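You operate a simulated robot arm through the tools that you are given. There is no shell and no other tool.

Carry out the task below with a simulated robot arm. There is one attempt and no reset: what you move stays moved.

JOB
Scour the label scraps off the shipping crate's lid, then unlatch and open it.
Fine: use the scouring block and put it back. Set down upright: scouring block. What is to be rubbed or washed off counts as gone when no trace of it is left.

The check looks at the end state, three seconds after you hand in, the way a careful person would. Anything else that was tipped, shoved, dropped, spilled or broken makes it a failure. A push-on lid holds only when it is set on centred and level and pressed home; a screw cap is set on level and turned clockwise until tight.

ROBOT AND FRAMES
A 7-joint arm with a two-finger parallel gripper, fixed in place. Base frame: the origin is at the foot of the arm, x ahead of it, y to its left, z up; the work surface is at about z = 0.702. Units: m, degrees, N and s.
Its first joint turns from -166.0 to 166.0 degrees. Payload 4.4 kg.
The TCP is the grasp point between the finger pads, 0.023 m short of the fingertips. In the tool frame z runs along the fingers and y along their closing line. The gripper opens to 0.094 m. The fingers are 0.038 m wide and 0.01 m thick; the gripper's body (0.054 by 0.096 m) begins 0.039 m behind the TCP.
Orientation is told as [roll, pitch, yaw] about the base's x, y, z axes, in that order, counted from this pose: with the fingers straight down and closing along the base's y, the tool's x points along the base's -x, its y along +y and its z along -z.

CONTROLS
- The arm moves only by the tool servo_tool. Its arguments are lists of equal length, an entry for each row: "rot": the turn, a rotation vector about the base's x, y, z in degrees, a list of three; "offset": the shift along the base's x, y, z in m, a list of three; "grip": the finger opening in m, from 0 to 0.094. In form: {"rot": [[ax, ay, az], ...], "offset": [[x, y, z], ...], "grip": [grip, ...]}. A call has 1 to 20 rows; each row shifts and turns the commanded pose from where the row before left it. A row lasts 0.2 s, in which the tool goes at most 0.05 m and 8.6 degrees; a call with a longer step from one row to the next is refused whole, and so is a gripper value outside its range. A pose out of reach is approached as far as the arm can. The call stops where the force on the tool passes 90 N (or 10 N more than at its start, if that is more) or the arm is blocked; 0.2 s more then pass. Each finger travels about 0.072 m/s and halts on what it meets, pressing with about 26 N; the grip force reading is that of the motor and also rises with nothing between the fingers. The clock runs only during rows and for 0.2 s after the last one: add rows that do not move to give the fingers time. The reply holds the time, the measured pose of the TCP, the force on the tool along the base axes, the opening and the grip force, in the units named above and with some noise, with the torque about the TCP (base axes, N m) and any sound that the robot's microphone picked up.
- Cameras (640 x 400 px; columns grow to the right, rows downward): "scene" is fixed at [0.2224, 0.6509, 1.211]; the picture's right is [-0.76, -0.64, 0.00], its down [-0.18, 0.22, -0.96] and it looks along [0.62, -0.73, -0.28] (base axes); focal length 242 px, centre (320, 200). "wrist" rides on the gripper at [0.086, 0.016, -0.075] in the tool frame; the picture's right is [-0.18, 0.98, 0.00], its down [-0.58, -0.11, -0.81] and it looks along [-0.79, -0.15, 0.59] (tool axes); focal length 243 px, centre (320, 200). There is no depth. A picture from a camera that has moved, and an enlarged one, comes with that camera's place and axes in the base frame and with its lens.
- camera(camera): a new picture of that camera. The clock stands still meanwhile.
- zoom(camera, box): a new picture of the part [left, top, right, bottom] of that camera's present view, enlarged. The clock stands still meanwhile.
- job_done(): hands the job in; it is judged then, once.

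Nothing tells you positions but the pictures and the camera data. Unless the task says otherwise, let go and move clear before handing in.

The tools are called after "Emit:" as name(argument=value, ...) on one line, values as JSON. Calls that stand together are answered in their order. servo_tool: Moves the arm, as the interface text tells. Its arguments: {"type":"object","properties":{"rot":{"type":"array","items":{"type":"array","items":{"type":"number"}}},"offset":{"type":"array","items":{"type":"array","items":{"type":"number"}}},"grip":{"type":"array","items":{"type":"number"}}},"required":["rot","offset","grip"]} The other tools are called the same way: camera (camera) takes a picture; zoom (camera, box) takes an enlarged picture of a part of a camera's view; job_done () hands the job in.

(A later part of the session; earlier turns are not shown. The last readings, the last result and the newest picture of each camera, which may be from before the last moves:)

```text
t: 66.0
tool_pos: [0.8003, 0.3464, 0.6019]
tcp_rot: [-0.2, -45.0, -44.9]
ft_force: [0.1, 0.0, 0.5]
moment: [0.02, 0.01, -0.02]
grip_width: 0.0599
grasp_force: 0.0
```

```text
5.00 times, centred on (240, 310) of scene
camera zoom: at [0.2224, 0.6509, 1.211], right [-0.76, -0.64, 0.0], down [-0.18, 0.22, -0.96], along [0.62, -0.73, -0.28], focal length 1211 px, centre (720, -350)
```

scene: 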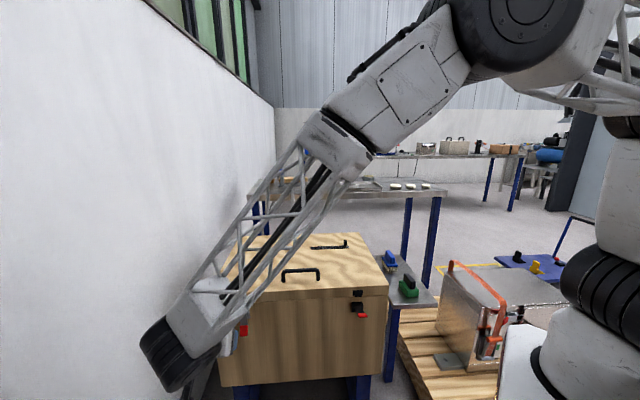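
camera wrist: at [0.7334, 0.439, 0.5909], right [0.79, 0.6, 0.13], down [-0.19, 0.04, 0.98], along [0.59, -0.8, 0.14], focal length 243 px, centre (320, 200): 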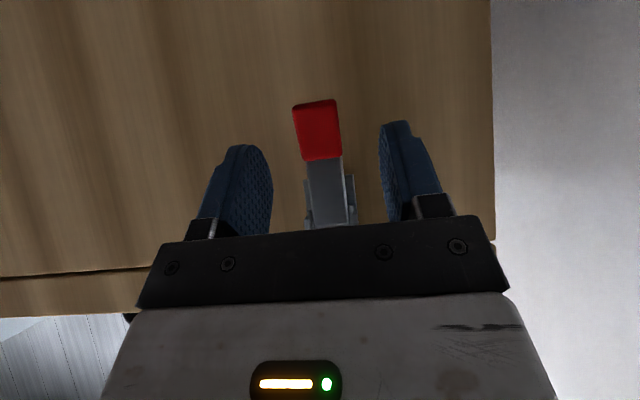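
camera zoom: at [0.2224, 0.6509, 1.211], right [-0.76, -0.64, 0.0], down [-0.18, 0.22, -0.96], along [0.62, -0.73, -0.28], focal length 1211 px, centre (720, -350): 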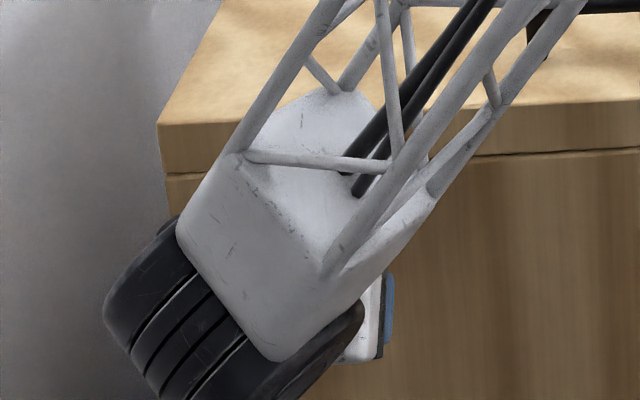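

Nicely lined up, same as for the first latch. Final approach to straddle the tab, then close.

Emit:
servo_tool(rot=[[0, 0, 0], [0, 0, 0], [0, 0, 0], [0, 0, 0]], offset=[[0.0055, -0.0061, -0.0083], [0.0055, -0.0061, -0.0083], [0.0054, -0.006, -0.0084], [0, 0, 0]], grip=[0.055, 0.055, 0.055, 0.055])

Emit:
servo_tool(rot=[[0, 0, 0], [0, 0, 0], [0, 0, 0], [0, 0, 0]], offset=[[0, 0, 0], [0, 0, 0], [0, 0, 0], [0, 0, 0]], grip=[0.04, 0.02, 0.015, 0.015])

Emit:
camera(camera="wrist")

```text
t: 67.0
tool_pos: [0.8163, 0.3295, 0.5747]
tcp_rot: [-0.3, -44.9, -44.9]
ft_force: [-0.3, 0.3, -0.7]
moment: [-0.01, 0.0, -0.02]
grip_width: 0.0548
grasp_force: 0.0
```

```text
t: 68.0
tool_pos: [0.8157, 0.3296, 0.5762]
tcp_rot: [-0.2, -45.0, -44.8]
ft_force: [-6.4, -4.2, 3.8]
moment: [0.38, -0.54, -0.46]
grip_width: 0.0258
grasp_force: 45.1
```

```text
taken
camera wrist: at [0.7486, 0.4209, 0.5652], right [0.79, 0.6, 0.13], down [-0.19, 0.04, 0.98], along [0.59, -0.8, 0.14], focal length 243 px, centre (320, 200)
```

wrist: 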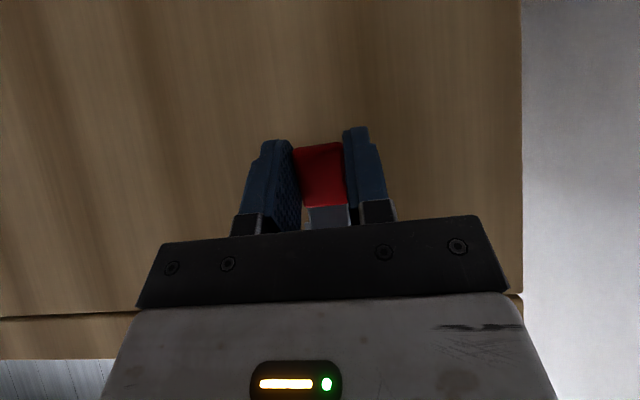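

Gripped with low side load. The residual torque suggests the crate is turned ~1.5° from my axes, so I'll correct the yaw and start the arc.

Emit:
servo_tool(rot=[[0, 0, -1.5], [2.9, 2.75, 0], [2.9, 2.75, 0], [2.9, 2.75, 0], [0, 0, 0]], offset=[[-0.0001, -0.0001, 0], [-0.00543, 0.00572, 0.00318], [-0.00507, 0.00535, 0.00426], [-0.00462, 0.00487, 0.00524], [0, 0, 0]], grip=[0.015, 0.015, 0.015, 0.015, 0.015])

Emit:
camera(camera="wrist")

```text
t: 69.2
tool_pos: [0.8006, 0.3446, 0.5884]
tcp_rot: [-0.3, -33.0, -46.4]
ft_force: [5.4, -8.4, -13.2]
moment: [0.1, 1.24, 0.97]
grip_width: 0.0259
grasp_force: 45.1
```

```text
taken
camera wrist: at [0.736, 0.4381, 0.6014], right [0.82, 0.57, 0.1], down [-0.04, -0.11, 0.99], along [0.57, -0.82, -0.06], focal length 243 px, centre (320, 200)
```

wrist: 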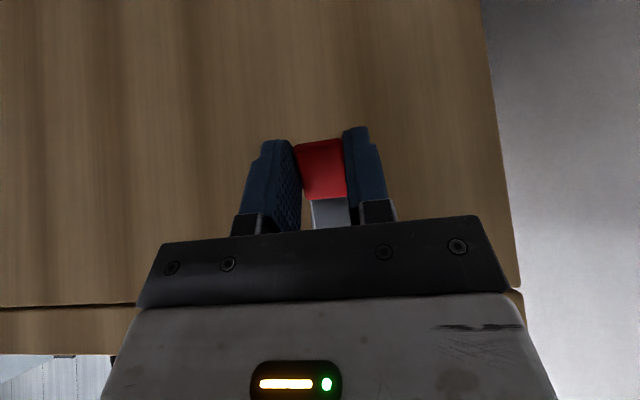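

Loads are low. Slight yaw back-off (+0.8°) and on with the arc.

Emit:
servo_tool(rot=[[0, 0, 0.8], [2.87, 2.79, 0], [2.87, 2.79, 0], [2.87, 2.79, 0], [0, 0, 0]], offset=[[0, 0, 0], [-0.00411, 0.00425, 0.00612], [-0.00348, 0.00359, 0.00689], [-0.00278, 0.00288, 0.00751], [0, 0, 0]], grip=[0.015, 0.015, 0.015, 0.015, 0.015])

Emit:
zoom(camera="wrist", box=[230, 110, 410, 240])

```text
t: 70.4
tool_pos: [0.7909, 0.3564, 0.6085]
tcp_rot: [-0.4, -21.0, -45.5]
ft_force: [-20.1, -9.9, -19.1]
moment: [0.2, 1.17, 0.59]
grip_width: 0.0259
grasp_force: 44.7
```

```text
3.08 times, centred on (320, 175) of wrist
camera zoom: at [0.7278, 0.444, 0.6442], right [0.82, 0.56, 0.06], down [0.1, -0.25, 0.96], along [0.56, -0.79, -0.27], focal length 746 px, centre (320, 277)
```

zoom: 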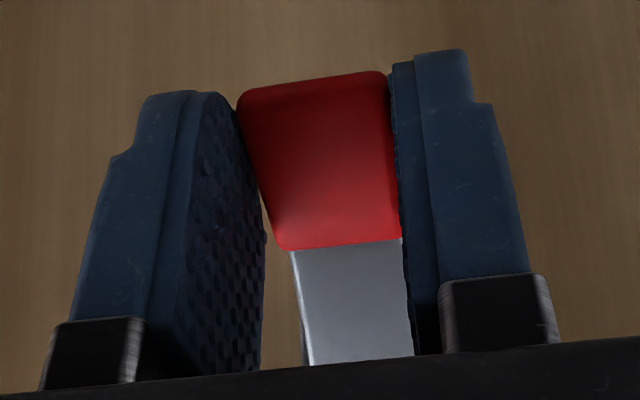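

Still tracking well. Correct sideways by ~0.7 mm and continue.

Emit:
servo_tool(rot=[[0, 0, 0], [2.87, 2.79, 0], [2.87, 2.79, 0], [0, 0, 0]], offset=[[-0.0008, -0.0002, -0.0002], [-0.00203, 0.00209, 0.008], [-0.00124, 0.00127, 0.00832], [0, 0, 0]], grip=[0.015, 0.015, 0.015, 0.015])

Emit:
zoom(camera="wrist", box=[230, 110, 410, 240])

```text
t: 71.4
tool_pos: [0.7869, 0.3586, 0.6257]
tcp_rot: [-0.2, -13.1, -45.6]
ft_force: [-26.5, -19.7, -11.1]
moment: [-0.16, 1.26, 1.01]
grip_width: 0.0258
grasp_force: 44.9
```

```text
3.08 times, centred on (320, 175) of wrist
camera zoom: at [0.7288, 0.4427, 0.6762], right [0.83, 0.56, 0.04], down [0.19, -0.35, 0.92], along [0.53, -0.75, -0.4], focal length 746 px, centre (320, 277)
```

zoom: 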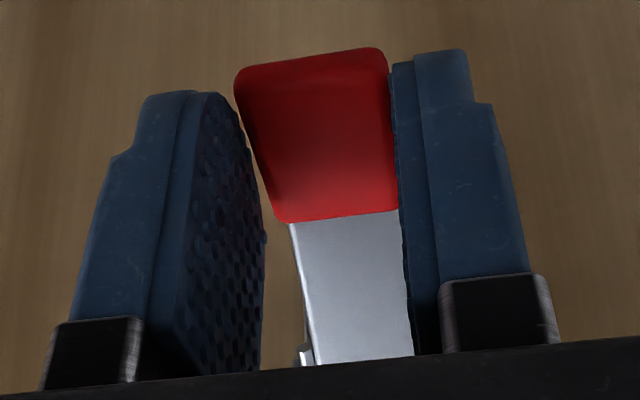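

Correcting sideways by 1 mm and yaw by +0.6°, then past horizontal.

Emit:
servo_tool(rot=[[0, 0, 0.6], [2.85, 2.82, 0], [2.85, 2.82, 0], [0, 0, 0]], offset=[[-0.0007, -0.0007, 0], [-0.00041, 0.00043, 0.00849], [0.00041, -0.00043, 0.00849], [0, 0, 0]], grip=[0.015, 0.015, 0.015, 0.015])

Emit:
zoom(camera="wrist", box=[230, 110, 410, 240])

Emit:
zoom(camera="scene", box=[190, 260, 290, 340])

```text
t: 72.4
tool_pos: [0.787, 0.3585, 0.6433]
tcp_rot: [0.0, -4.9, -45.0]
ft_force: [-17.4, -5.3, -15.8]
moment: [0.58, 1.08, 0.04]
grip_width: 0.0255
grasp_force: 44.7
```

```text
3.08 times, centred on (320, 175) of wrist
camera zoom: at [0.7336, 0.436, 0.7069], right [0.82, 0.57, 0.02], down [0.28, -0.44, 0.85], along [0.49, -0.7, -0.52], focal length 746 px, centre (320, 277)
```

zoom: 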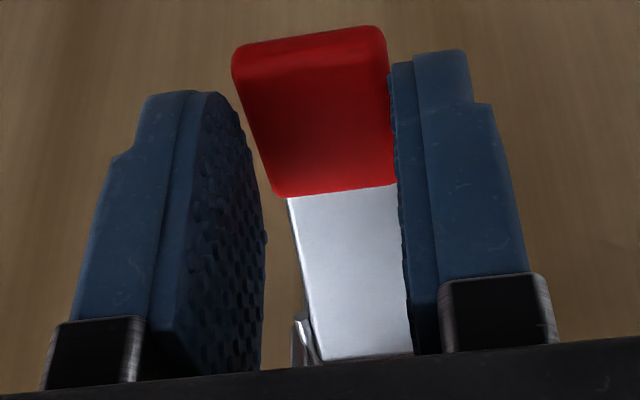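

```text
5.00 times, centred on (240, 300) of scene
camera zoom: at [0.2224, 0.6509, 1.211], right [-0.76, -0.64, 0.0], down [-0.18, 0.22, -0.96], along [0.62, -0.73, -0.28], focal length 1211 px, centre (720, -300)
```

zoom: 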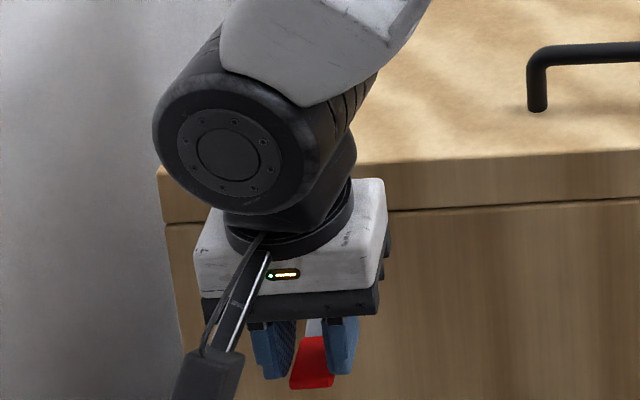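

One more small step upward with a sideways correction, then I'll release and check the bail.

Emit:
servo_tool(rot=[[0, 0, 0], [0, 0, 0], [0, 0, 0]], offset=[[-0.00035, -0.00035, 0.001], [0.0005, -0.0005, 0.0042], [0, 0, 0]], grip=[0.015, 0.015, 0.015])

Emit:
zoom(camera="wrist", box=[230, 110, 410, 240])

```text
t: 73.2
tool_pos: [0.7875, 0.3578, 0.6465]
tcp_rot: [0.0, -5.0, -45.1]
ft_force: [0.9, 0.1, 0.2]
moment: [0.0, -0.04, -0.01]
grip_width: 0.0154
grasp_force: 0.3
```

```text
3.08 times, centred on (320, 175) of wrist
camera zoom: at [0.7342, 0.4352, 0.7124], right [0.82, 0.57, 0.02], down [0.28, -0.44, 0.85], along [0.49, -0.7, -0.52], focal length 746 px, centre (320, 277)
```

zoom: 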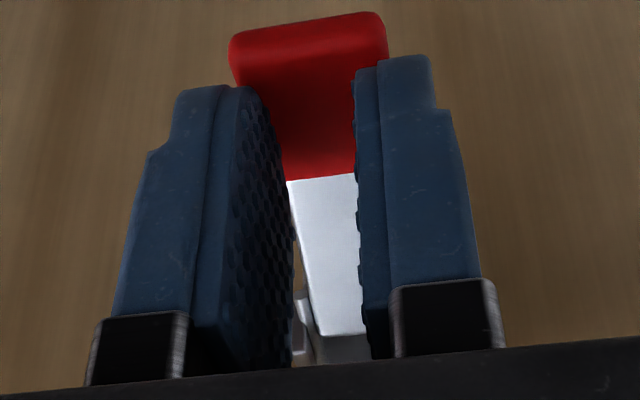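

It slipped out at the same point as the first one, lever horizontal. Backing off to inspect both latches.

Emit:
servo_tool(rot=[[0, 0, 0], [0, 0, 0], [0, 0, 0], [0, 0, 0], [0, 0, 0], [0, 0, 0]], offset=[[0, 0, 0.03], [-0.01, 0.01, 0.04], [-0.025, 0.025, 0.03], [-0.025, 0.025, 0.03], [-0.02, -0.02, 0.03], [0, 0, 0]], grip=[0.015, 0.015, 0.015, 0.06, 0.06, 0.06])

Emit:
camera(camera="wrist")

Emit:
zoom(camera="scene", box=[200, 225, 400, 345])

```text
t: 74.6
tool_pos: [0.7058, 0.3986, 0.807]
tcp_rot: [-0.1, -4.9, -45.0]
ft_force: [-0.1, 0.9, -0.3]
moment: [0.02, 0.0, -0.02]
grip_width: 0.0599
grasp_force: 0.0
```

```text
taken
camera wrist: at [0.6528, 0.4756, 0.8722], right [0.82, 0.57, 0.02], down [0.28, -0.44, 0.85], along [0.49, -0.7, -0.52], focal length 243 px, centre (320, 200)
```

wrist: 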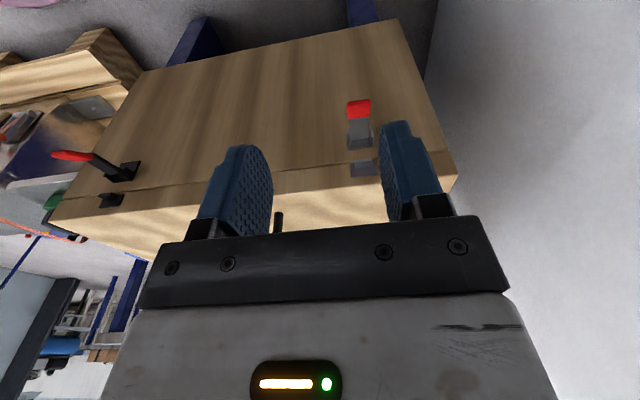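

```text
3.20 times, centred on (300, 285) of scene
camera zoom: at [0.2224, 0.6509, 1.211], right [-0.76, -0.64, 0.0], down [-0.18, 0.22, -0.96], along [0.62, -0.73, -0.28], focal length 775 px, centre (384, -72)
```

zoom: 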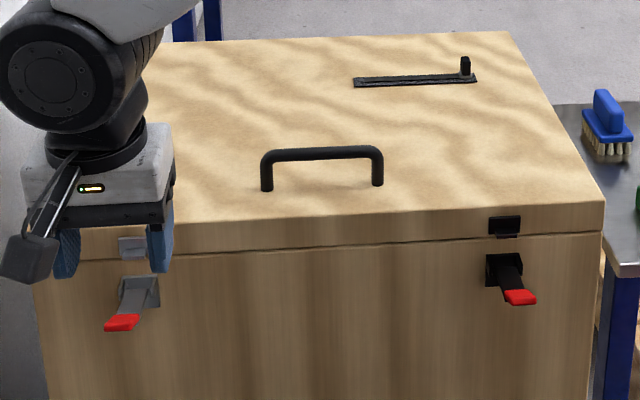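

Both latches are released (bails off, levers out). Next the lid: I'll move above the handle (centre ≈ (0.733, 0.146), bar z≈0.756) with the fingers turned to close across the bar.

Emit:
servo_tool(rot=[[3.5, 3.5, 0], [0, 0, 7.5], [0, 0, 7.5], [0, 0, 7.5], [0, 0, 7.5], [0, 0, 7.5], [0, 0, 7.5], [0, 0, 7.5], [0, 0, 7.5], [0, 0, 7.5], [0, 0, 7.5], [0, 0, 7.5], [0, 0, 7.5], [0, 0, 0]], offset=[[0, 0, 0.03], [0.0022, -0.021, 0.02], [0.0022, -0.021, 0.01], [0.0022, -0.021, 0], [0.0022, -0.021, 0], [0.0022, -0.021, 0], [0.0022, -0.021, 0], [0.0022, -0.021, 0], [0.0022, -0.021, 0], [0.0022, -0.021, 0], [0.0022, -0.021, 0], [0.0022, -0.021, 0], [0.0022, -0.021, 0], [0, 0, 0]], grip=[0.06, 0.06, 0.06, 0.06, 0.06, 0.06, 0.06, 0.06, 0.06, 0.06, 0.06, 0.06, 0.06, 0.06])

Emit:
camera(camera="wrist")

Emit:
camera(camera="scene")

```text
t: 77.6
tool_pos: [0.7341, 0.1451, 0.8664]
tcp_rot: [-0.1, -0.1, 45.2]
ft_force: [-0.9, 0.7, 0.5]
moment: [0.02, -0.01, 0.0]
grip_width: 0.06
grasp_force: 0.0
```

```text
taken
camera wrist: at [0.6617, 0.0953, 0.9395], right [-0.57, 0.82, 0.0], down [0.49, 0.33, 0.81], along [0.67, 0.46, -0.59], focal length 243 px, centre (320, 200)
```

wrist: 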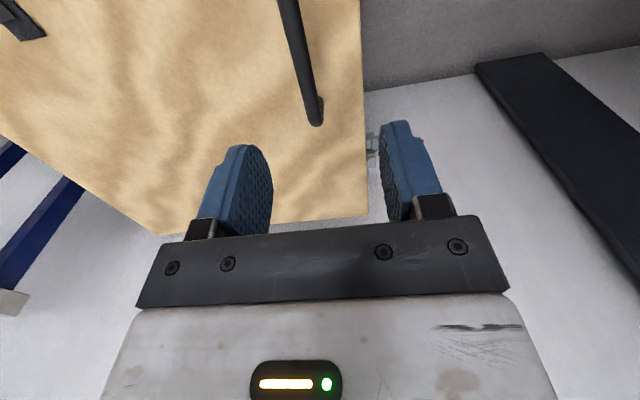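

```text
taken
```

scene: 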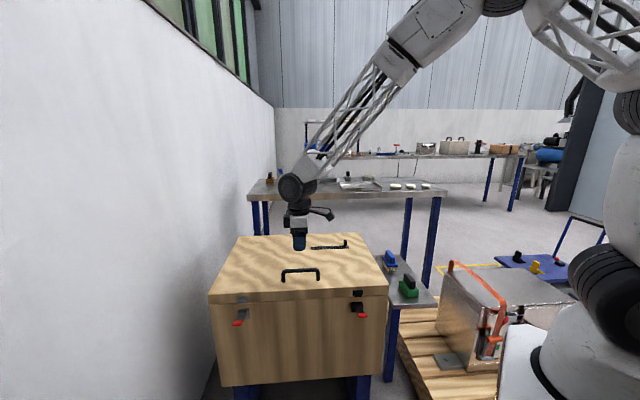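

Hovering above the handle. I'll enlarge to pin down the bar's exact lateral position.

Emit:
zoom(camera="wrist", box=[240, 0, 380, 140])

Emit:
zoom(camera="scene", box=[265, 225, 345, 295])

```text
2.86 times, centred on (310, 70) of wrist
camera zoom: at [0.6617, 0.0953, 0.9395], right [-0.57, 0.82, 0.0], down [0.49, 0.33, 0.81], along [0.67, 0.46, -0.59], focal length 693 px, centre (349, 571)
```

zoom: 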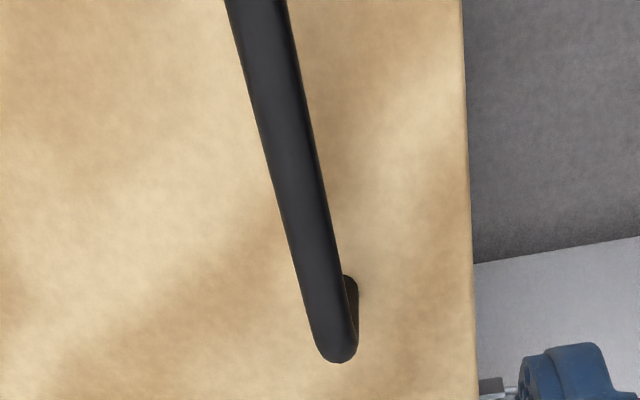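

```text
5.71 times, centred on (305, 260) of scene
camera zoom: at [0.2224, 0.6509, 1.211], right [-0.76, -0.64, 0.0], down [-0.18, 0.22, -0.96], along [0.62, -0.73, -0.28], focal length 1384 px, centre (406, -143)
```

zoom: 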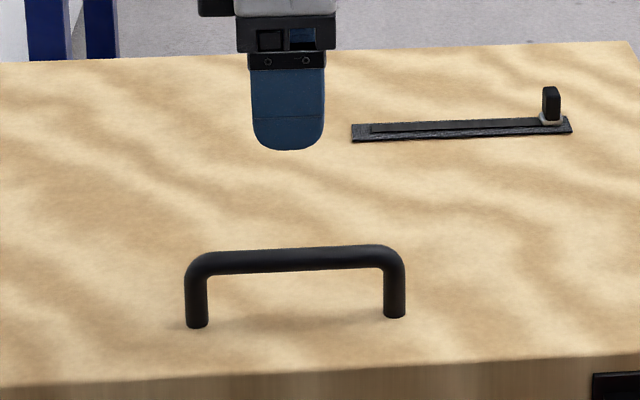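

The bar runs at n≈−0.427 (about 1 cm further back than estimated), so I'll shift by that and descend to straddle it.

Emit:
servo_tool(rot=[[0, 0, 0], [0, 0, 0], [0, 0, 0], [0, 0, 0], [0, 0, 0], [0, 0, 0]], offset=[[0.0039, -0.0039, -0.02], [0.0039, -0.0039, -0.03], [0, 0, -0.03], [0, 0, -0.02], [0, 0, -0.012], [0, 0, 0]], grip=[0.06, 0.06, 0.06, 0.06, 0.06, 0.06])

Emit:
camera(camera="wrist")

Emit:
zoom(camera="scene", box=[265, 235, 345, 305])

```text
t: 79.0
tool_pos: [0.7405, 0.1376, 0.7547]
tcp_rot: [0.0, -0.1, 44.9]
ft_force: [-0.5, 0.4, 0.2]
moment: [0.0, 0.01, 0.0]
grip_width: 0.0601
grasp_force: 0.0
```

```text
taken
camera wrist: at [0.6688, 0.0878, 0.8272], right [-0.56, 0.83, 0.0], down [0.49, 0.33, 0.81], along [0.67, 0.46, -0.59], focal length 243 px, centre (320, 200)
```

wrist: 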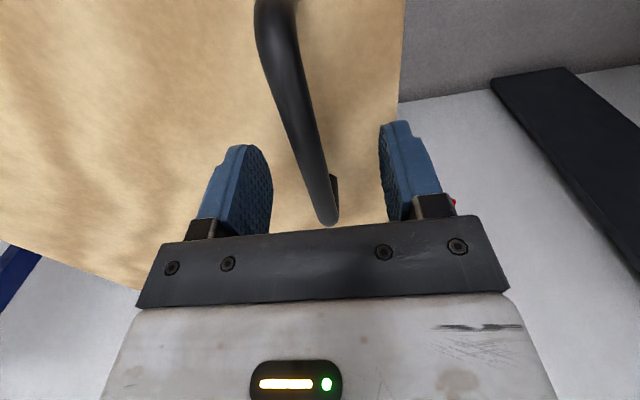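

```text
5.71 times, centred on (305, 270) of scene
camera zoom: at [0.2224, 0.6509, 1.211], right [-0.76, -0.64, 0.0], down [-0.18, 0.22, -0.96], along [0.62, -0.73, -0.28], focal length 1384 px, centre (406, -200)
```

zoom: 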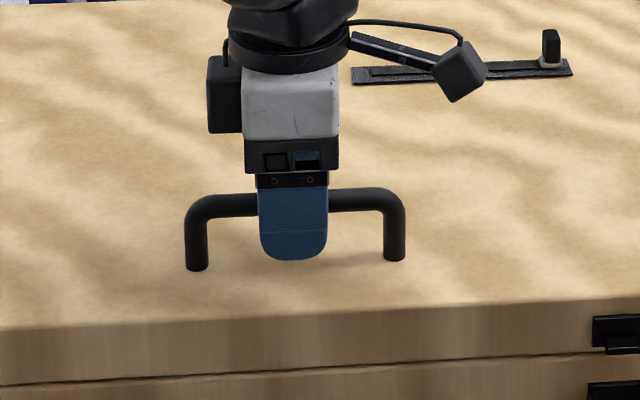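

The fingers straddle the bar well. Lowering 4 mm and closing on it.

Emit:
servo_tool(rot=[[0, 0, 0], [0, 0, 0], [0, 0, 0], [0, 0, 0], [0, 0, 0]], offset=[[0, 0, -0.004], [0, 0, 0], [0, 0, 0], [0, 0, 0], [0, 0, 0]], grip=[0.06, 0.03, 0.005, 0.0, 0.0])

Emit:
camera(camera="wrist")

```text
t: 80.2
tool_pos: [0.7412, 0.137, 0.7511]
tcp_rot: [-0.1, 0.0, 45.0]
ft_force: [33.9, -40.1, -11.8]
moment: [0.17, -0.77, 0.03]
grip_width: 0.0193
grasp_force: 26.0
```

```text
taken
camera wrist: at [0.6695, 0.0872, 0.8235], right [-0.56, 0.83, 0.0], down [0.49, 0.33, 0.81], along [0.67, 0.46, -0.59], focal length 243 px, centre (320, 200)
```

wrist: 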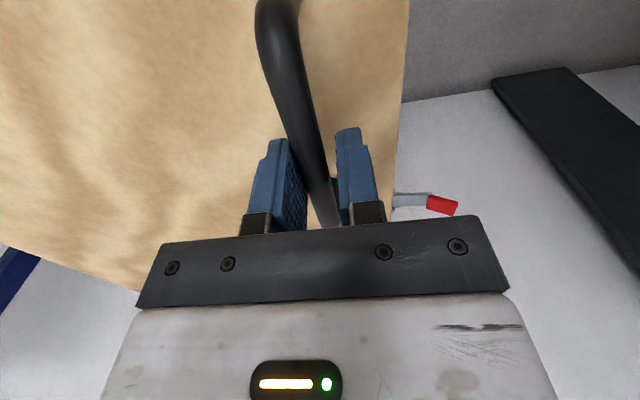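

One finger reached the bar first (≈50 N sideways). Shifting ~2.5 mm back to centre the grip.

Emit:
servo_tool(rot=[[0, 0, 0], [0, 0, 0], [0, 0, 0], [0, 0, 0]], offset=[[0.0009, -0.0009, 0], [0.0009, -0.0009, 0], [0, 0, 0], [0, 0, 0]], grip=[0.0, 0.0, 0.0, 0.0])

```text
t: 81.2
tool_pos: [0.743, 0.1354, 0.7514]
tcp_rot: [-0.1, 0.0, 45.0]
ft_force: [30.9, -42.9, -6.2]
moment: [-0.4, -0.22, -0.05]
grip_width: 0.0153
grasp_force: 25.6
```

Emit:
servo_tool(rot=[[0, 0, 0], [0, 0, 0], [0, 0, 0], [0, 0, 0]], offset=[[0.0007, -0.0007, 0], [0.0005, -0.0005, 0], [0, 0, 0], [0, 0, 0]], grip=[0.0, 0.0, 0.0, 0.0])

Emit:
camera(camera="wrist")

```text
t: 82.2
tool_pos: [0.7433, 0.1352, 0.7524]
tcp_rot: [0.0, 0.0, 45.0]
ft_force: [8.0, -20.8, -0.5]
moment: [-0.26, -0.1, -0.05]
grip_width: 0.0138
grasp_force: 45.1
```

```text
taken
camera wrist: at [0.6717, 0.0852, 0.8236], right [-0.56, 0.83, 0.0], down [0.49, 0.33, 0.81], along [0.67, 0.46, -0.59], focal length 243 px, centre (320, 200)
```

wrist: 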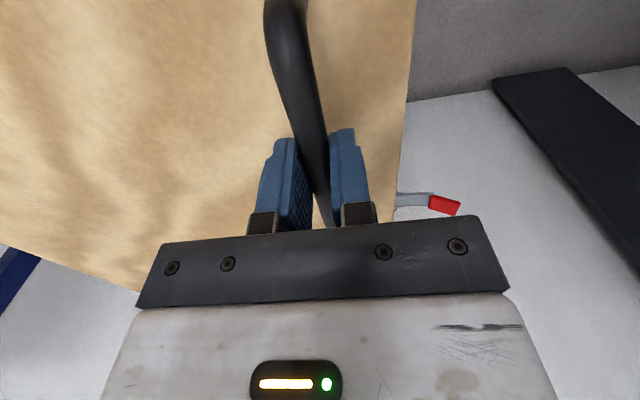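

The bar is now firmly gripped (13.8 mm). Lifting by just 2° first to feel the load.

Emit:
servo_tool(rot=[[0, 0, 0], [0, 0, 0], [0, 0, 0], [0, 0, 0]], offset=[[0.0005, -0.0005, 0.003], [0.0008, -0.0008, 0.005], [0.0008, -0.0008, 0.005], [0, 0, 0]], grip=[0.0, 0.0, 0.0, 0.0])

Emit:
zoom(camera="scene", box=[200, 225, 400, 345])

```text
t: 83.2
tool_pos: [0.7452, 0.1324, 0.7652]
tcp_rot: [0.0, 0.1, 45.0]
ft_force: [-4.2, 3.1, -8.0]
moment: [-0.56, 0.8, -0.07]
grip_width: 0.0134
grasp_force: 45.5
```

```text
3.20 times, centred on (300, 285) of scene
camera zoom: at [0.2224, 0.6509, 1.211], right [-0.76, -0.64, 0.0], down [-0.18, 0.22, -0.96], along [0.62, -0.73, -0.28], focal length 775 px, centre (384, -72)
```

zoom: 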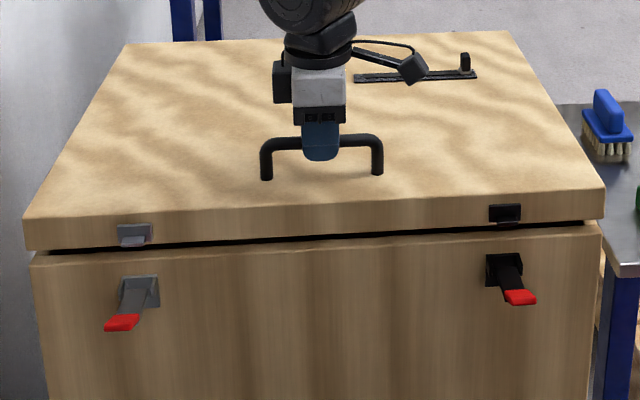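

The lid lifts easily (~8 N). While it's only ~2° open I'll test whether it stays by itself: loosen the fingers around the bar and look.

Emit:
servo_tool(rot=[[0, 0, 0], [0, 0, 0], [0, 0, 0], [0, 0, 0], [0, 0, 0]], offset=[[0, 0, 0], [0, 0, 0], [0, 0, 0], [0, 0, 0], [0, 0, 0]], grip=[0.02, 0.03, 0.03, 0.03, 0.03])

Emit:
zoom(camera="scene", box=[200, 225, 400, 345])

```text
t: 84.4
tool_pos: [0.7463, 0.1322, 0.7644]
tcp_rot: [-0.1, -0.1, 45.0]
ft_force: [0.6, 0.6, -0.8]
moment: [0.02, -0.01, -0.02]
grip_width: 0.0301
grasp_force: 0.1
```

```text
3.20 times, centred on (300, 285) of scene
camera zoom: at [0.2224, 0.6509, 1.211], right [-0.76, -0.64, 0.0], down [-0.18, 0.22, -0.96], along [0.62, -0.73, -0.28], focal length 775 px, centre (384, -72)
```

zoom: 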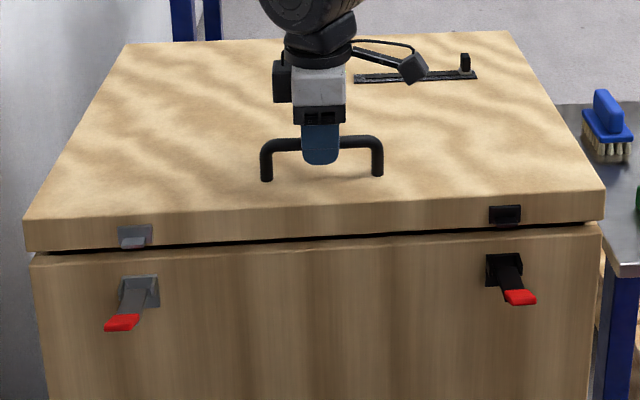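

The gap appears to remain with the fingers loose. I'll wait another second and compare closely to see whether it is creeping down.

Emit:
zoom(camera="scene", box=[340, 270, 400, 310])

Emit:
servo_tool(rot=[[0, 0, 0], [0, 0, 0], [0, 0, 0], [0, 0, 0], [0, 0, 0], [0, 0, 0], [0, 0, 0], [0, 0, 0], [0, 0, 0], [0, 0, 0]], offset=[[0, 0, 0], [0, 0, 0], [0, 0, 0], [0, 0, 0], [0, 0, 0], [0, 0, 0], [0, 0, 0], [0, 0, 0], [0, 0, 0], [0, 0, 0]], grip=[0.03, 0.03, 0.03, 0.03, 0.03, 0.03, 0.03, 0.03, 0.03, 0.03])

Emit:
zoom(camera="scene", box=[340, 270, 400, 310])

```text
10.00 times, centred on (370, 290) of scene
camera zoom: at [0.2224, 0.6509, 1.211], right [-0.76, -0.64, 0.0], down [-0.18, 0.22, -0.96], along [0.62, -0.73, -0.28], focal length 2423 px, centre (-180, -700)
```

zoom: 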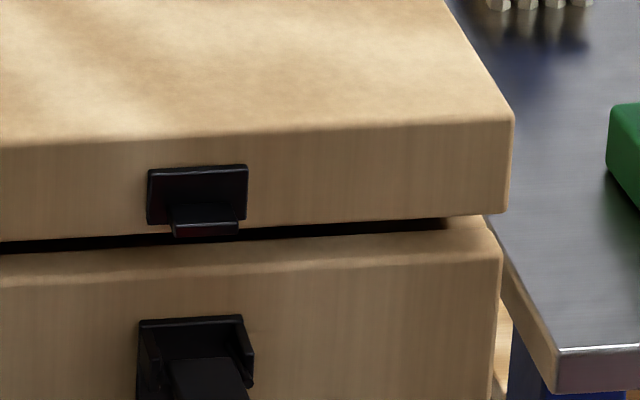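

```text
t: 86.6
tool_pos: [0.7463, 0.1325, 0.7644]
tcp_rot: [-0.1, -0.1, 45.1]
ft_force: [-0.5, -0.2, 0.9]
moment: [-0.03, -0.04, 0.03]
grip_width: 0.0302
grasp_force: 0.1
```

```text
10.00 times, centred on (370, 290) of scene
camera zoom: at [0.2224, 0.6509, 1.211], right [-0.76, -0.64, 0.0], down [-0.18, 0.22, -0.96], along [0.62, -0.73, -0.28], focal length 2423 px, centre (-180, -700)
```

zoom: 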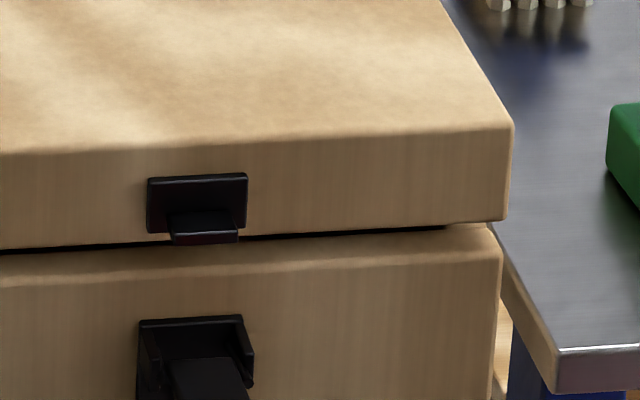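

The hinge is well damped — it creeps down only very slowly — so swapping from handle to pushing later is safe. Re-gripping the bar and lifting further along the arc.

Emit:
servo_tool(rot=[[0, 0, 0], [0, 0, 0], [0, 0, 0], [0, 0, 0], [0, 0, 0], [0, 0, 0], [0, 0, 0], [0, 0, 0]], offset=[[0, 0, -0.003], [0, 0, 0], [0, 0, 0], [0.0035, -0.0035, 0.0196], [0.0041, -0.0041, 0.0194], [0.0049, -0.0049, 0.019], [0.0056, -0.0056, 0.0186], [0, 0, 0]], grip=[0.0, 0.0, 0.0, 0.0, 0.0, 0.0, 0.0, 0.0])

Emit:
zoom(camera="scene", box=[200, 195, 400, 345])

```text
t: 87.7
tool_pos: [0.7493, 0.1293, 0.7866]
tcp_rot: [0.1, 0.1, 45.2]
ft_force: [-13.7, 18.2, 2.8]
moment: [1.15, -0.77, -0.46]
grip_width: 0.0138
grasp_force: 45.4
stopped in row 5: the force on the tool passed its limit at 92 N (the readings are from after the stop); the commanded pose is now the measured one
```

```text
2.67 times, centred on (300, 270) of scene
camera zoom: at [0.2224, 0.6509, 1.211], right [-0.76, -0.64, 0.0], down [-0.18, 0.22, -0.96], along [0.62, -0.73, -0.28], focal length 646 px, centre (373, 13)
```

zoom: 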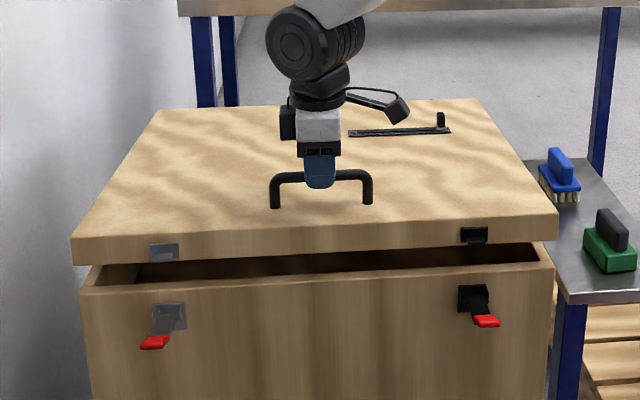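

The hinge damper resists fast motion (hit 92 N), so I'll go at a third of that speed. The lid is ~5° open and still gripped.

Emit:
servo_tool(rot=[[0, 0, 0], [0, 0, 0], [0, 0, 0], [0, 0, 0], [0, 0, 0], [0, 0, 0], [0, 0, 0], [0, 0, 0], [0, 0, 0], [0, 0, 0]], offset=[[0.0008, -0.0008, 0.004], [0.0014, -0.0014, 0.0065], [0.0018, -0.0018, 0.008], [0.00195, -0.00195, 0.00795], [0.0021, -0.0021, 0.0079], [0.0022, -0.0022, 0.0078], [0.00235, -0.00235, 0.0077], [0.00247, -0.00247, 0.0077], [0.0026, -0.0026, 0.0076], [0, 0, 0]], grip=[0.0, 0.0, 0.0, 0.0, 0.0, 0.0, 0.0, 0.0, 0.0, 0.0])

Emit:
zoom(camera="scene", box=[200, 195, 400, 345])

```text
t: 89.9
tool_pos: [0.7667, 0.1119, 0.8534]
tcp_rot: [0.1, 0.0, 45.1]
ft_force: [-28.0, 37.8, 15.8]
moment: [0.48, 0.68, -0.93]
grip_width: 0.014
grasp_force: 44.9
```

```text
2.67 times, centred on (300, 270) of scene
camera zoom: at [0.2224, 0.6509, 1.211], right [-0.76, -0.64, 0.0], down [-0.18, 0.22, -0.96], along [0.62, -0.73, -0.28], focal length 646 px, centre (373, 13)
```

zoom: 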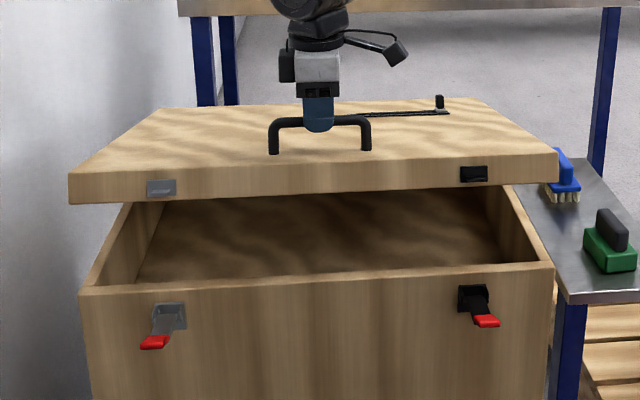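

The lid is about 16° open. A small outward correction for the radial load, then continuing the slow lift.

Emit:
servo_tool(rot=[[0, 0, 0], [0, 0, 0], [0, 0, 0], [0, 0, 0], [0, 0, 0], [0, 0, 0], [0, 0, 0], [0, 0, 0], [0, 0, 0]], offset=[[-0.001, 0.001, 0.001], [0.0013, -0.0013, 0.004], [0.00265, -0.00265, 0.0075], [0.0028, -0.0028, 0.0074], [0.0029, -0.0029, 0.0073], [0.003, -0.003, 0.0072], [0.0031, -0.0031, 0.0071], [0.0032, -0.0032, 0.007], [0, 0, 0]], grip=[0.0, 0.0, 0.0, 0.0, 0.0, 0.0, 0.0, 0.0, 0.0])

Emit:
camera(camera="wrist")

```text
t: 91.9
tool_pos: [0.7851, 0.0917, 0.9004]
tcp_rot: [0.1, 0.1, 45.1]
ft_force: [34.5, -17.1, -33.2]
moment: [-0.24, -0.48, -1.06]
grip_width: 0.0137
grasp_force: 45.3
```

```text
taken
camera wrist: at [0.714, 0.0428, 0.9736], right [-0.57, 0.82, 0.0], down [0.49, 0.33, 0.81], along [0.66, 0.46, -0.59], focal length 243 px, centre (320, 200)
```

wrist: 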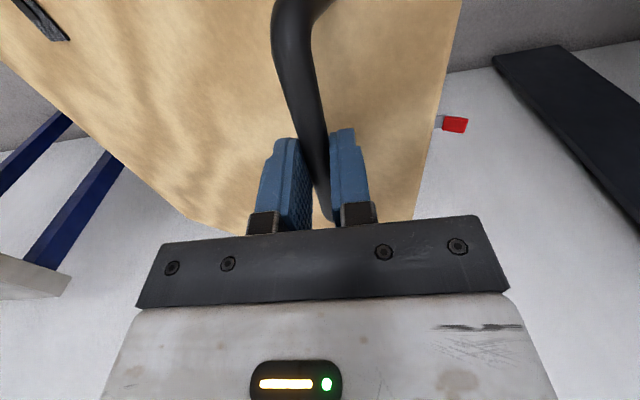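

About 24° open. Correcting inward 1.5 mm (by the force reading) and continuing.

Emit:
servo_tool(rot=[[0, 0, 0], [0, 0, 0], [0, 0, 0], [0, 0, 0], [0, 0, 0], [0, 0, 0], [0, 0, 0], [0, 0, 0]], offset=[[0.0009, -0.0009, -0.0008], [0.0017, -0.0017, 0.0035], [0.0035, -0.0035, 0.0068], [0.0036, -0.0036, 0.0067], [0.0037, -0.0037, 0.0066], [0.0038, -0.0038, 0.0064], [0.0039, -0.0039, 0.0063], [0, 0, 0]], grip=[0.0, 0.0, 0.0, 0.0, 0.0, 0.0, 0.0, 0.0])

Emit:
zoom(camera="scene", box=[200, 155, 400, 345])

```text
t: 93.7
tool_pos: [0.8058, 0.0726, 0.9383]
tcp_rot: [0.0, -0.2, 45.1]
ft_force: [-41.2, 23.9, 32.5]
moment: [0.39, 0.88, -1.22]
grip_width: 0.014
grasp_force: 44.9
```

```text
2.11 times, centred on (300, 250) of scene
camera zoom: at [0.2224, 0.6509, 1.211], right [-0.76, -0.64, 0.0], down [-0.18, 0.22, -0.96], along [0.62, -0.73, -0.28], focal length 510 px, centre (362, 95)
```

zoom: 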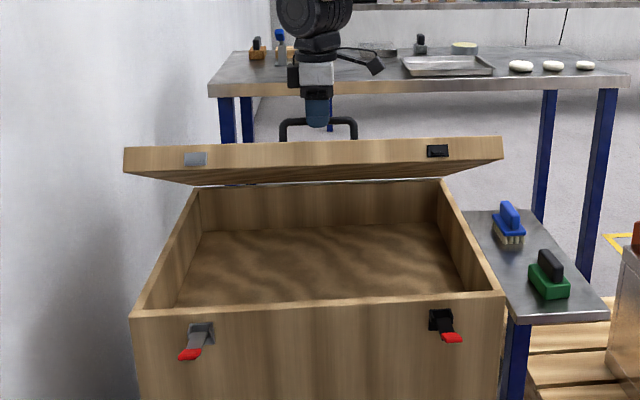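

About 31° open, everything stable. Correcting outward ~1 mm and continuing.

Emit:
servo_tool(rot=[[0, 0, 0], [0, 0, 0], [0, 0, 0], [0, 0, 0], [0, 0, 0], [0, 0, 0], [0, 0, 0], [0, 0, 0], [0, 0, 0]], offset=[[-0.0008, 0.0008, 0.0008], [0.0019, -0.0019, 0.0032], [0.004, -0.004, 0.0062], [0.0041, -0.0041, 0.0061], [0.0042, -0.0042, 0.006], [0.0043, -0.0043, 0.0058], [0.0044, -0.0044, 0.0057], [0.0044, -0.0044, 0.0056], [0, 0, 0]], grip=[0.0, 0.0, 0.0, 0.0, 0.0, 0.0, 0.0, 0.0, 0.0])

Emit:
zoom(camera="scene", box=[200, 155, 400, 345])

Emit:
camera(camera="wrist")

```text
t: 95.7
tool_pos: [0.8329, 0.0449, 0.9772]
tcp_rot: [0.0, 0.0, 45.0]
ft_force: [-12.2, 21.5, 18.7]
moment: [0.13, 0.61, -1.58]
grip_width: 0.0137
grasp_force: 45.4
```

```text
2.11 times, centred on (300, 250) of scene
camera zoom: at [0.2224, 0.6509, 1.211], right [-0.76, -0.64, 0.0], down [-0.18, 0.22, -0.96], along [0.62, -0.73, -0.28], focal length 510 px, centre (362, 95)
```

zoom: 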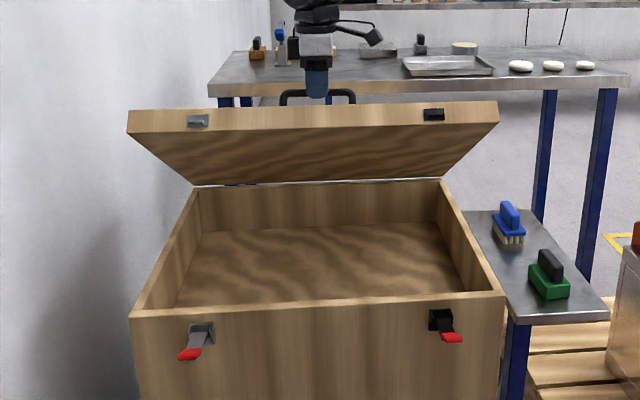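

```text
taken
camera wrist: at [0.7615, -0.0046, 1.0501], right [-0.57, 0.82, 0.0], down [0.49, 0.33, 0.81], along [0.66, 0.46, -0.59], focal length 243 px, centre (320, 200)
```

wrist: 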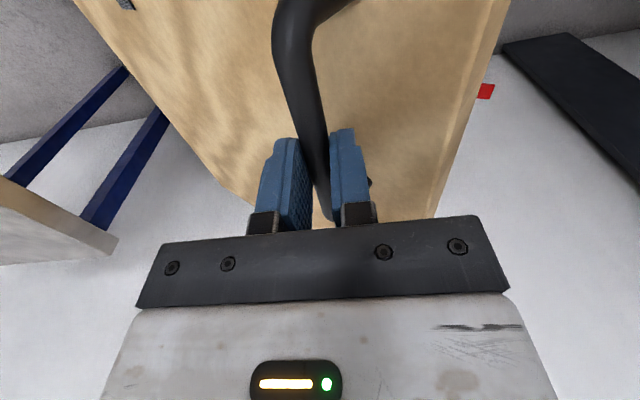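

About 40° open. Small corrections (including −1° yaw for the torque) and on.

Emit:
servo_tool(rot=[[0, 0, -1.0], [0, 0, 0], [0, 0, 0], [0, 0, 0], [0, 0, 0], [0, 0, 0], [0, 0, 0], [0, 0, 0], [0, 0, 0], [0, 0, 0]], offset=[[-0.0004, 0.0004, 0.0005], [0.0022, -0.0022, 0.0027], [0.0046, -0.0046, 0.0053], [0.0047, -0.0047, 0.0052], [0.0047, -0.0047, 0.0051], [0.0048, -0.0048, 0.005], [0.0049, -0.0049, 0.0048], [0.005, -0.005, 0.0046], [0.005, -0.005, 0.0045], [0, 0, 0]], grip=[0.0, 0.0, 0.0, 0.0, 0.0, 0.0, 0.0, 0.0, 0.0, 0.0])

Emit:
zoom(camera="scene", box=[200, 155, 400, 345])

Emit:
camera(camera="wrist")

```text
t: 97.9
tool_pos: [0.8677, 0.0101, 1.0143]
tcp_rot: [0.0, 0.1, 44.1]
ft_force: [-19.2, 6.8, 18.5]
moment: [-0.63, 1.09, 1.74]
grip_width: 0.0139
grasp_force: 45.1
```

```text
2.11 times, centred on (300, 250) of scene
camera zoom: at [0.2224, 0.6509, 1.211], right [-0.76, -0.64, 0.0], down [-0.18, 0.22, -0.96], along [0.62, -0.73, -0.28], focal length 510 px, centre (362, 95)
```

zoom: 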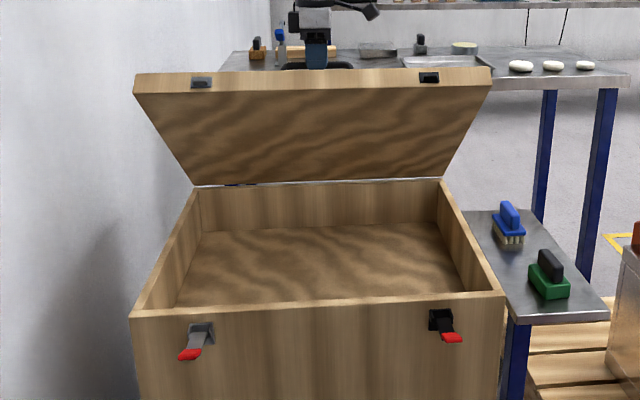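

```text
taken
camera wrist: at [0.796, -0.0387, 1.087], right [-0.55, 0.83, 0.0], down [0.49, 0.33, 0.81], along [0.67, 0.44, -0.59], focal length 243 px, centre (320, 200)
```

wrist: 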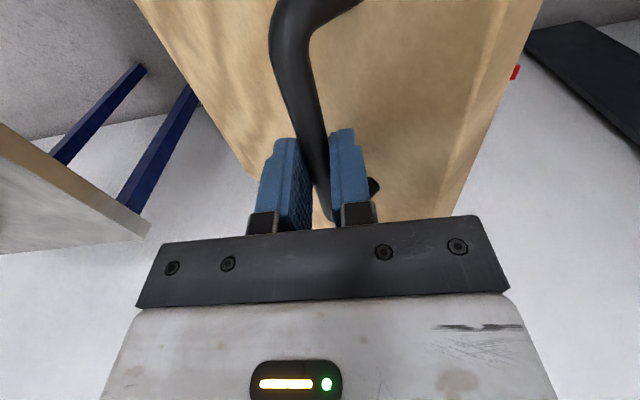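

About 49° open. Going on to roughly 60° before changing to pushing from the underside.

Emit:
servo_tool(rot=[[0, 0, 0.5], [0, 0, 0], [0, 0, 0], [0, 0, 0], [0, 0, 0], [0, 0, 0], [0, 0, 0], [0, 0, 0], [0, 0, 0], [0, 0, 0]], offset=[[-0.0003, 0.0003, 0.0004], [0.0025, -0.0025, 0.0022], [0.0051, -0.0051, 0.0042], [0.0052, -0.0052, 0.0041], [0.0052, -0.0052, 0.004], [0.0053, -0.0053, 0.0038], [0.0053, -0.0053, 0.0037], [0.0054, -0.0054, 0.0035], [0.0054, -0.0054, 0.0034], [0, 0, 0]], grip=[0.0, 0.0, 0.0, 0.0, 0.0, 0.0, 0.0, 0.0, 0.0, 0.0])

Emit:
camera(camera="wrist")

Emit:
camera(camera="scene")

```text
t: 100.1
tool_pos: [0.9086, -0.0294, 1.0431]
tcp_rot: [-0.1, 0.1, 44.5]
ft_force: [-6.4, 5.3, 5.7]
moment: [-0.2, 0.51, -0.26]
grip_width: 0.0135
grasp_force: 44.9
```

```text
taken
camera wrist: at [0.8358, -0.0786, 1.1164], right [-0.56, 0.83, 0.0], down [0.49, 0.33, 0.81], along [0.67, 0.45, -0.59], focal length 243 px, centre (320, 200)
```

wrist: 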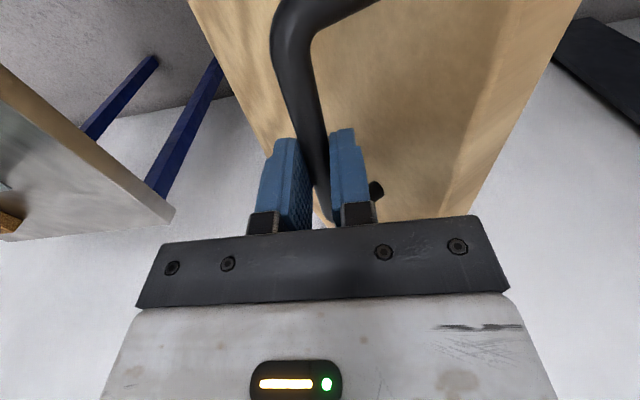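

```text
taken
```

scene: 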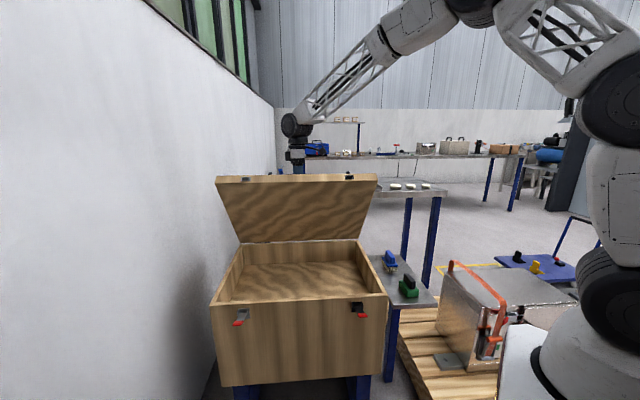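

The lid is ~58° open. Now I'll release the bar, rise clear above the lid, and come around to its front underside to push it past vertical.

Emit:
servo_tool(rot=[[0, 0, 0], [0, 0, 0], [0, 0, 0], [0, 0, 0], [0, 0, 0], [0, 0, 0], [0, 0, 0], [0, 0, 0]], offset=[[0, 0, 0], [0, 0, 0], [0, 0, 0], [0, 0, 0.02], [0, 0, 0.04], [0, 0, 0.04], [0, 0, 0.04], [0, 0, 0]], grip=[0.02, 0.034, 0.034, 0.034, 0.034, 0.034, 0.034, 0.034])

Emit:
camera(camera="scene")

Emit:
camera(camera="wrist")

```text
t: 101.9
tool_pos: [0.9072, -0.0299, 1.1828]
tcp_rot: [0.2, 0.1, 44.5]
ft_force: [-0.1, -0.3, 0.3]
moment: [0.02, 0.01, -0.02]
grip_width: 0.0341
grasp_force: 0.0
```

```text
taken
```

scene: 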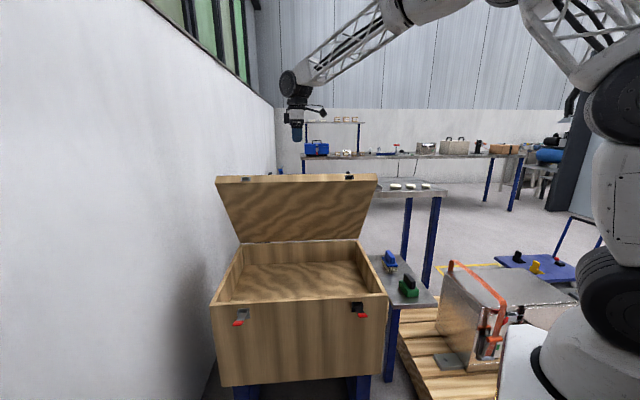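

```text
taken
camera wrist: at [0.8355, -0.0787, 1.2558], right [-0.56, 0.83, 0.0], down [0.49, 0.33, 0.81], along [0.67, 0.45, -0.59], focal length 243 px, centre (320, 200)
```

wrist: 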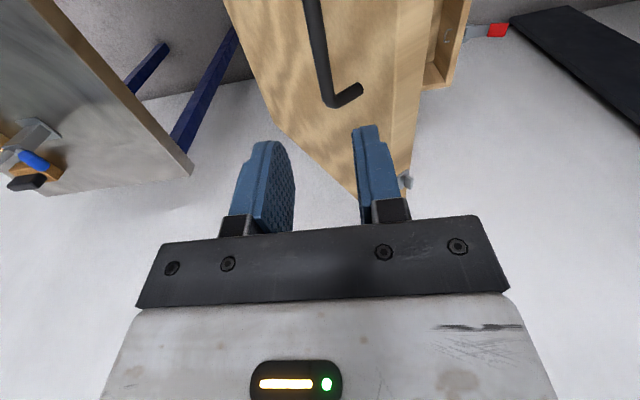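

The lid holds its position on its own. Moving over the front edge to the front side, turning the hand, and closing the fingers for pushing.

Emit:
servo_tool(rot=[[0, 0, -8.14], [0, 0, -8.14], [0, 0, -8.14], [0, 0, -8.14], [0, 0, -8.14], [0, 0, -8.14], [0, 0, -8.14], [0, 0, -8.14], [0, 0, -8.14], [0, 0, -8.14], [0, 0, -8.1], [0, 0, 0]], offset=[[-0.02, 0.02, 0.01], [-0.02, 0.02, 0.01], [-0.02, 0.02, 0], [-0.02, 0.02, 0], [-0.02, 0.02, 0], [-0.02, 0.02, 0], [-0.02, 0.0205, 0], [-0.02, 0.0205, 0], [-0.02, 0.0205, 0], [-0.02, 0.0205, 0], [-0.02, 0.0205, 0], [0, 0, 0]], grip=[0.034, 0.034, 0.034, 0.034, 0.02, 0.01, 0.0, 0.0, 0.0, 0.0, 0.0, 0.0])

Emit:
servo_tool(rot=[[-5.5, -5.5, 0], [-5.5, -5.5, 0], [-5.5, -5.5, 0], [-5.5, -5.5, 0], [-5.5, -5.5, 0], [-5.5, -5.5, 0], [-5.5, -5.5, 0], [-5.5, -5.5, 0], [-5.5, -5.5, 0], [0, 0, 0]], offset=[[0, 0, -0.02], [0, 0, -0.02], [0, 0, -0.02], [0, 0, -0.02], [0, 0, -0.02], [0, 0, -0.02], [0, 0, -0.02], [0, 0, -0.02], [0, 0, -0.02], [0, 0, 0]], grip=[0.0, 0.0, 0.0, 0.0, 0.0, 0.0, 0.0, 0.0, 0.0, 0.0])

Emit:
camera(camera="wrist")

Emit:
camera(camera="scene")

```text
t: 104.5
tool_pos: [0.6877, 0.1936, 1.2028]
tcp_rot: [0.2, 0.1, -45.0]
ft_force: [-1.2, 0.1, -0.4]
moment: [-0.01, -0.01, 0.02]
grip_width: 0.0001
grasp_force: 25.5
```

```text
t: 106.7
tool_pos: [0.6859, 0.194, 1.0233]
tcp_rot: [0.0, -70.0, -44.9]
ft_force: [-0.6, -0.6, 0.6]
moment: [0.02, -0.01, -0.05]
grip_width: 0.0
grasp_force: 26.7
```

```text
taken
camera wrist: at [0.6299, 0.2759, 0.966], right [0.74, 0.65, 0.17], down [-0.47, 0.32, 0.82], along [0.48, -0.69, 0.54], focal length 243 px, centre (320, 200)
```

wrist: 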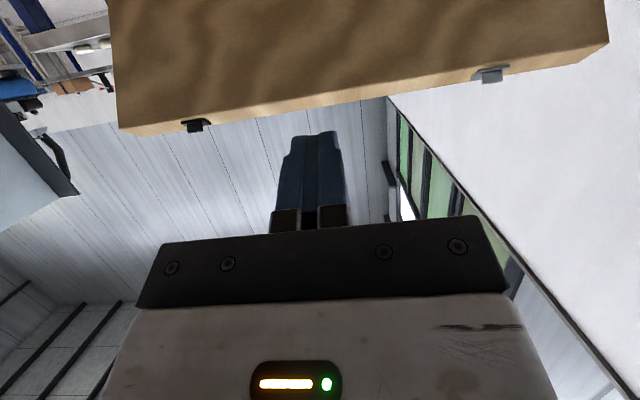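

```text
taken
```

scene: 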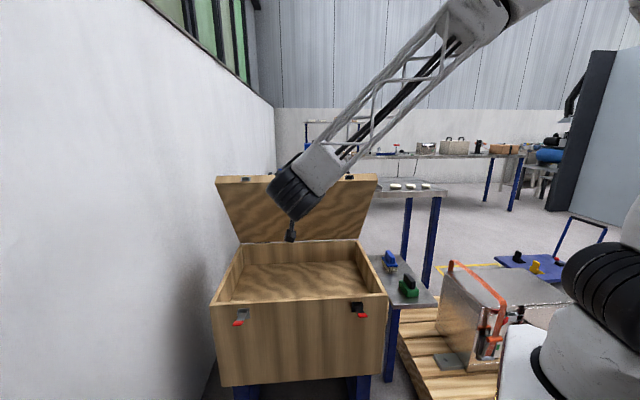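

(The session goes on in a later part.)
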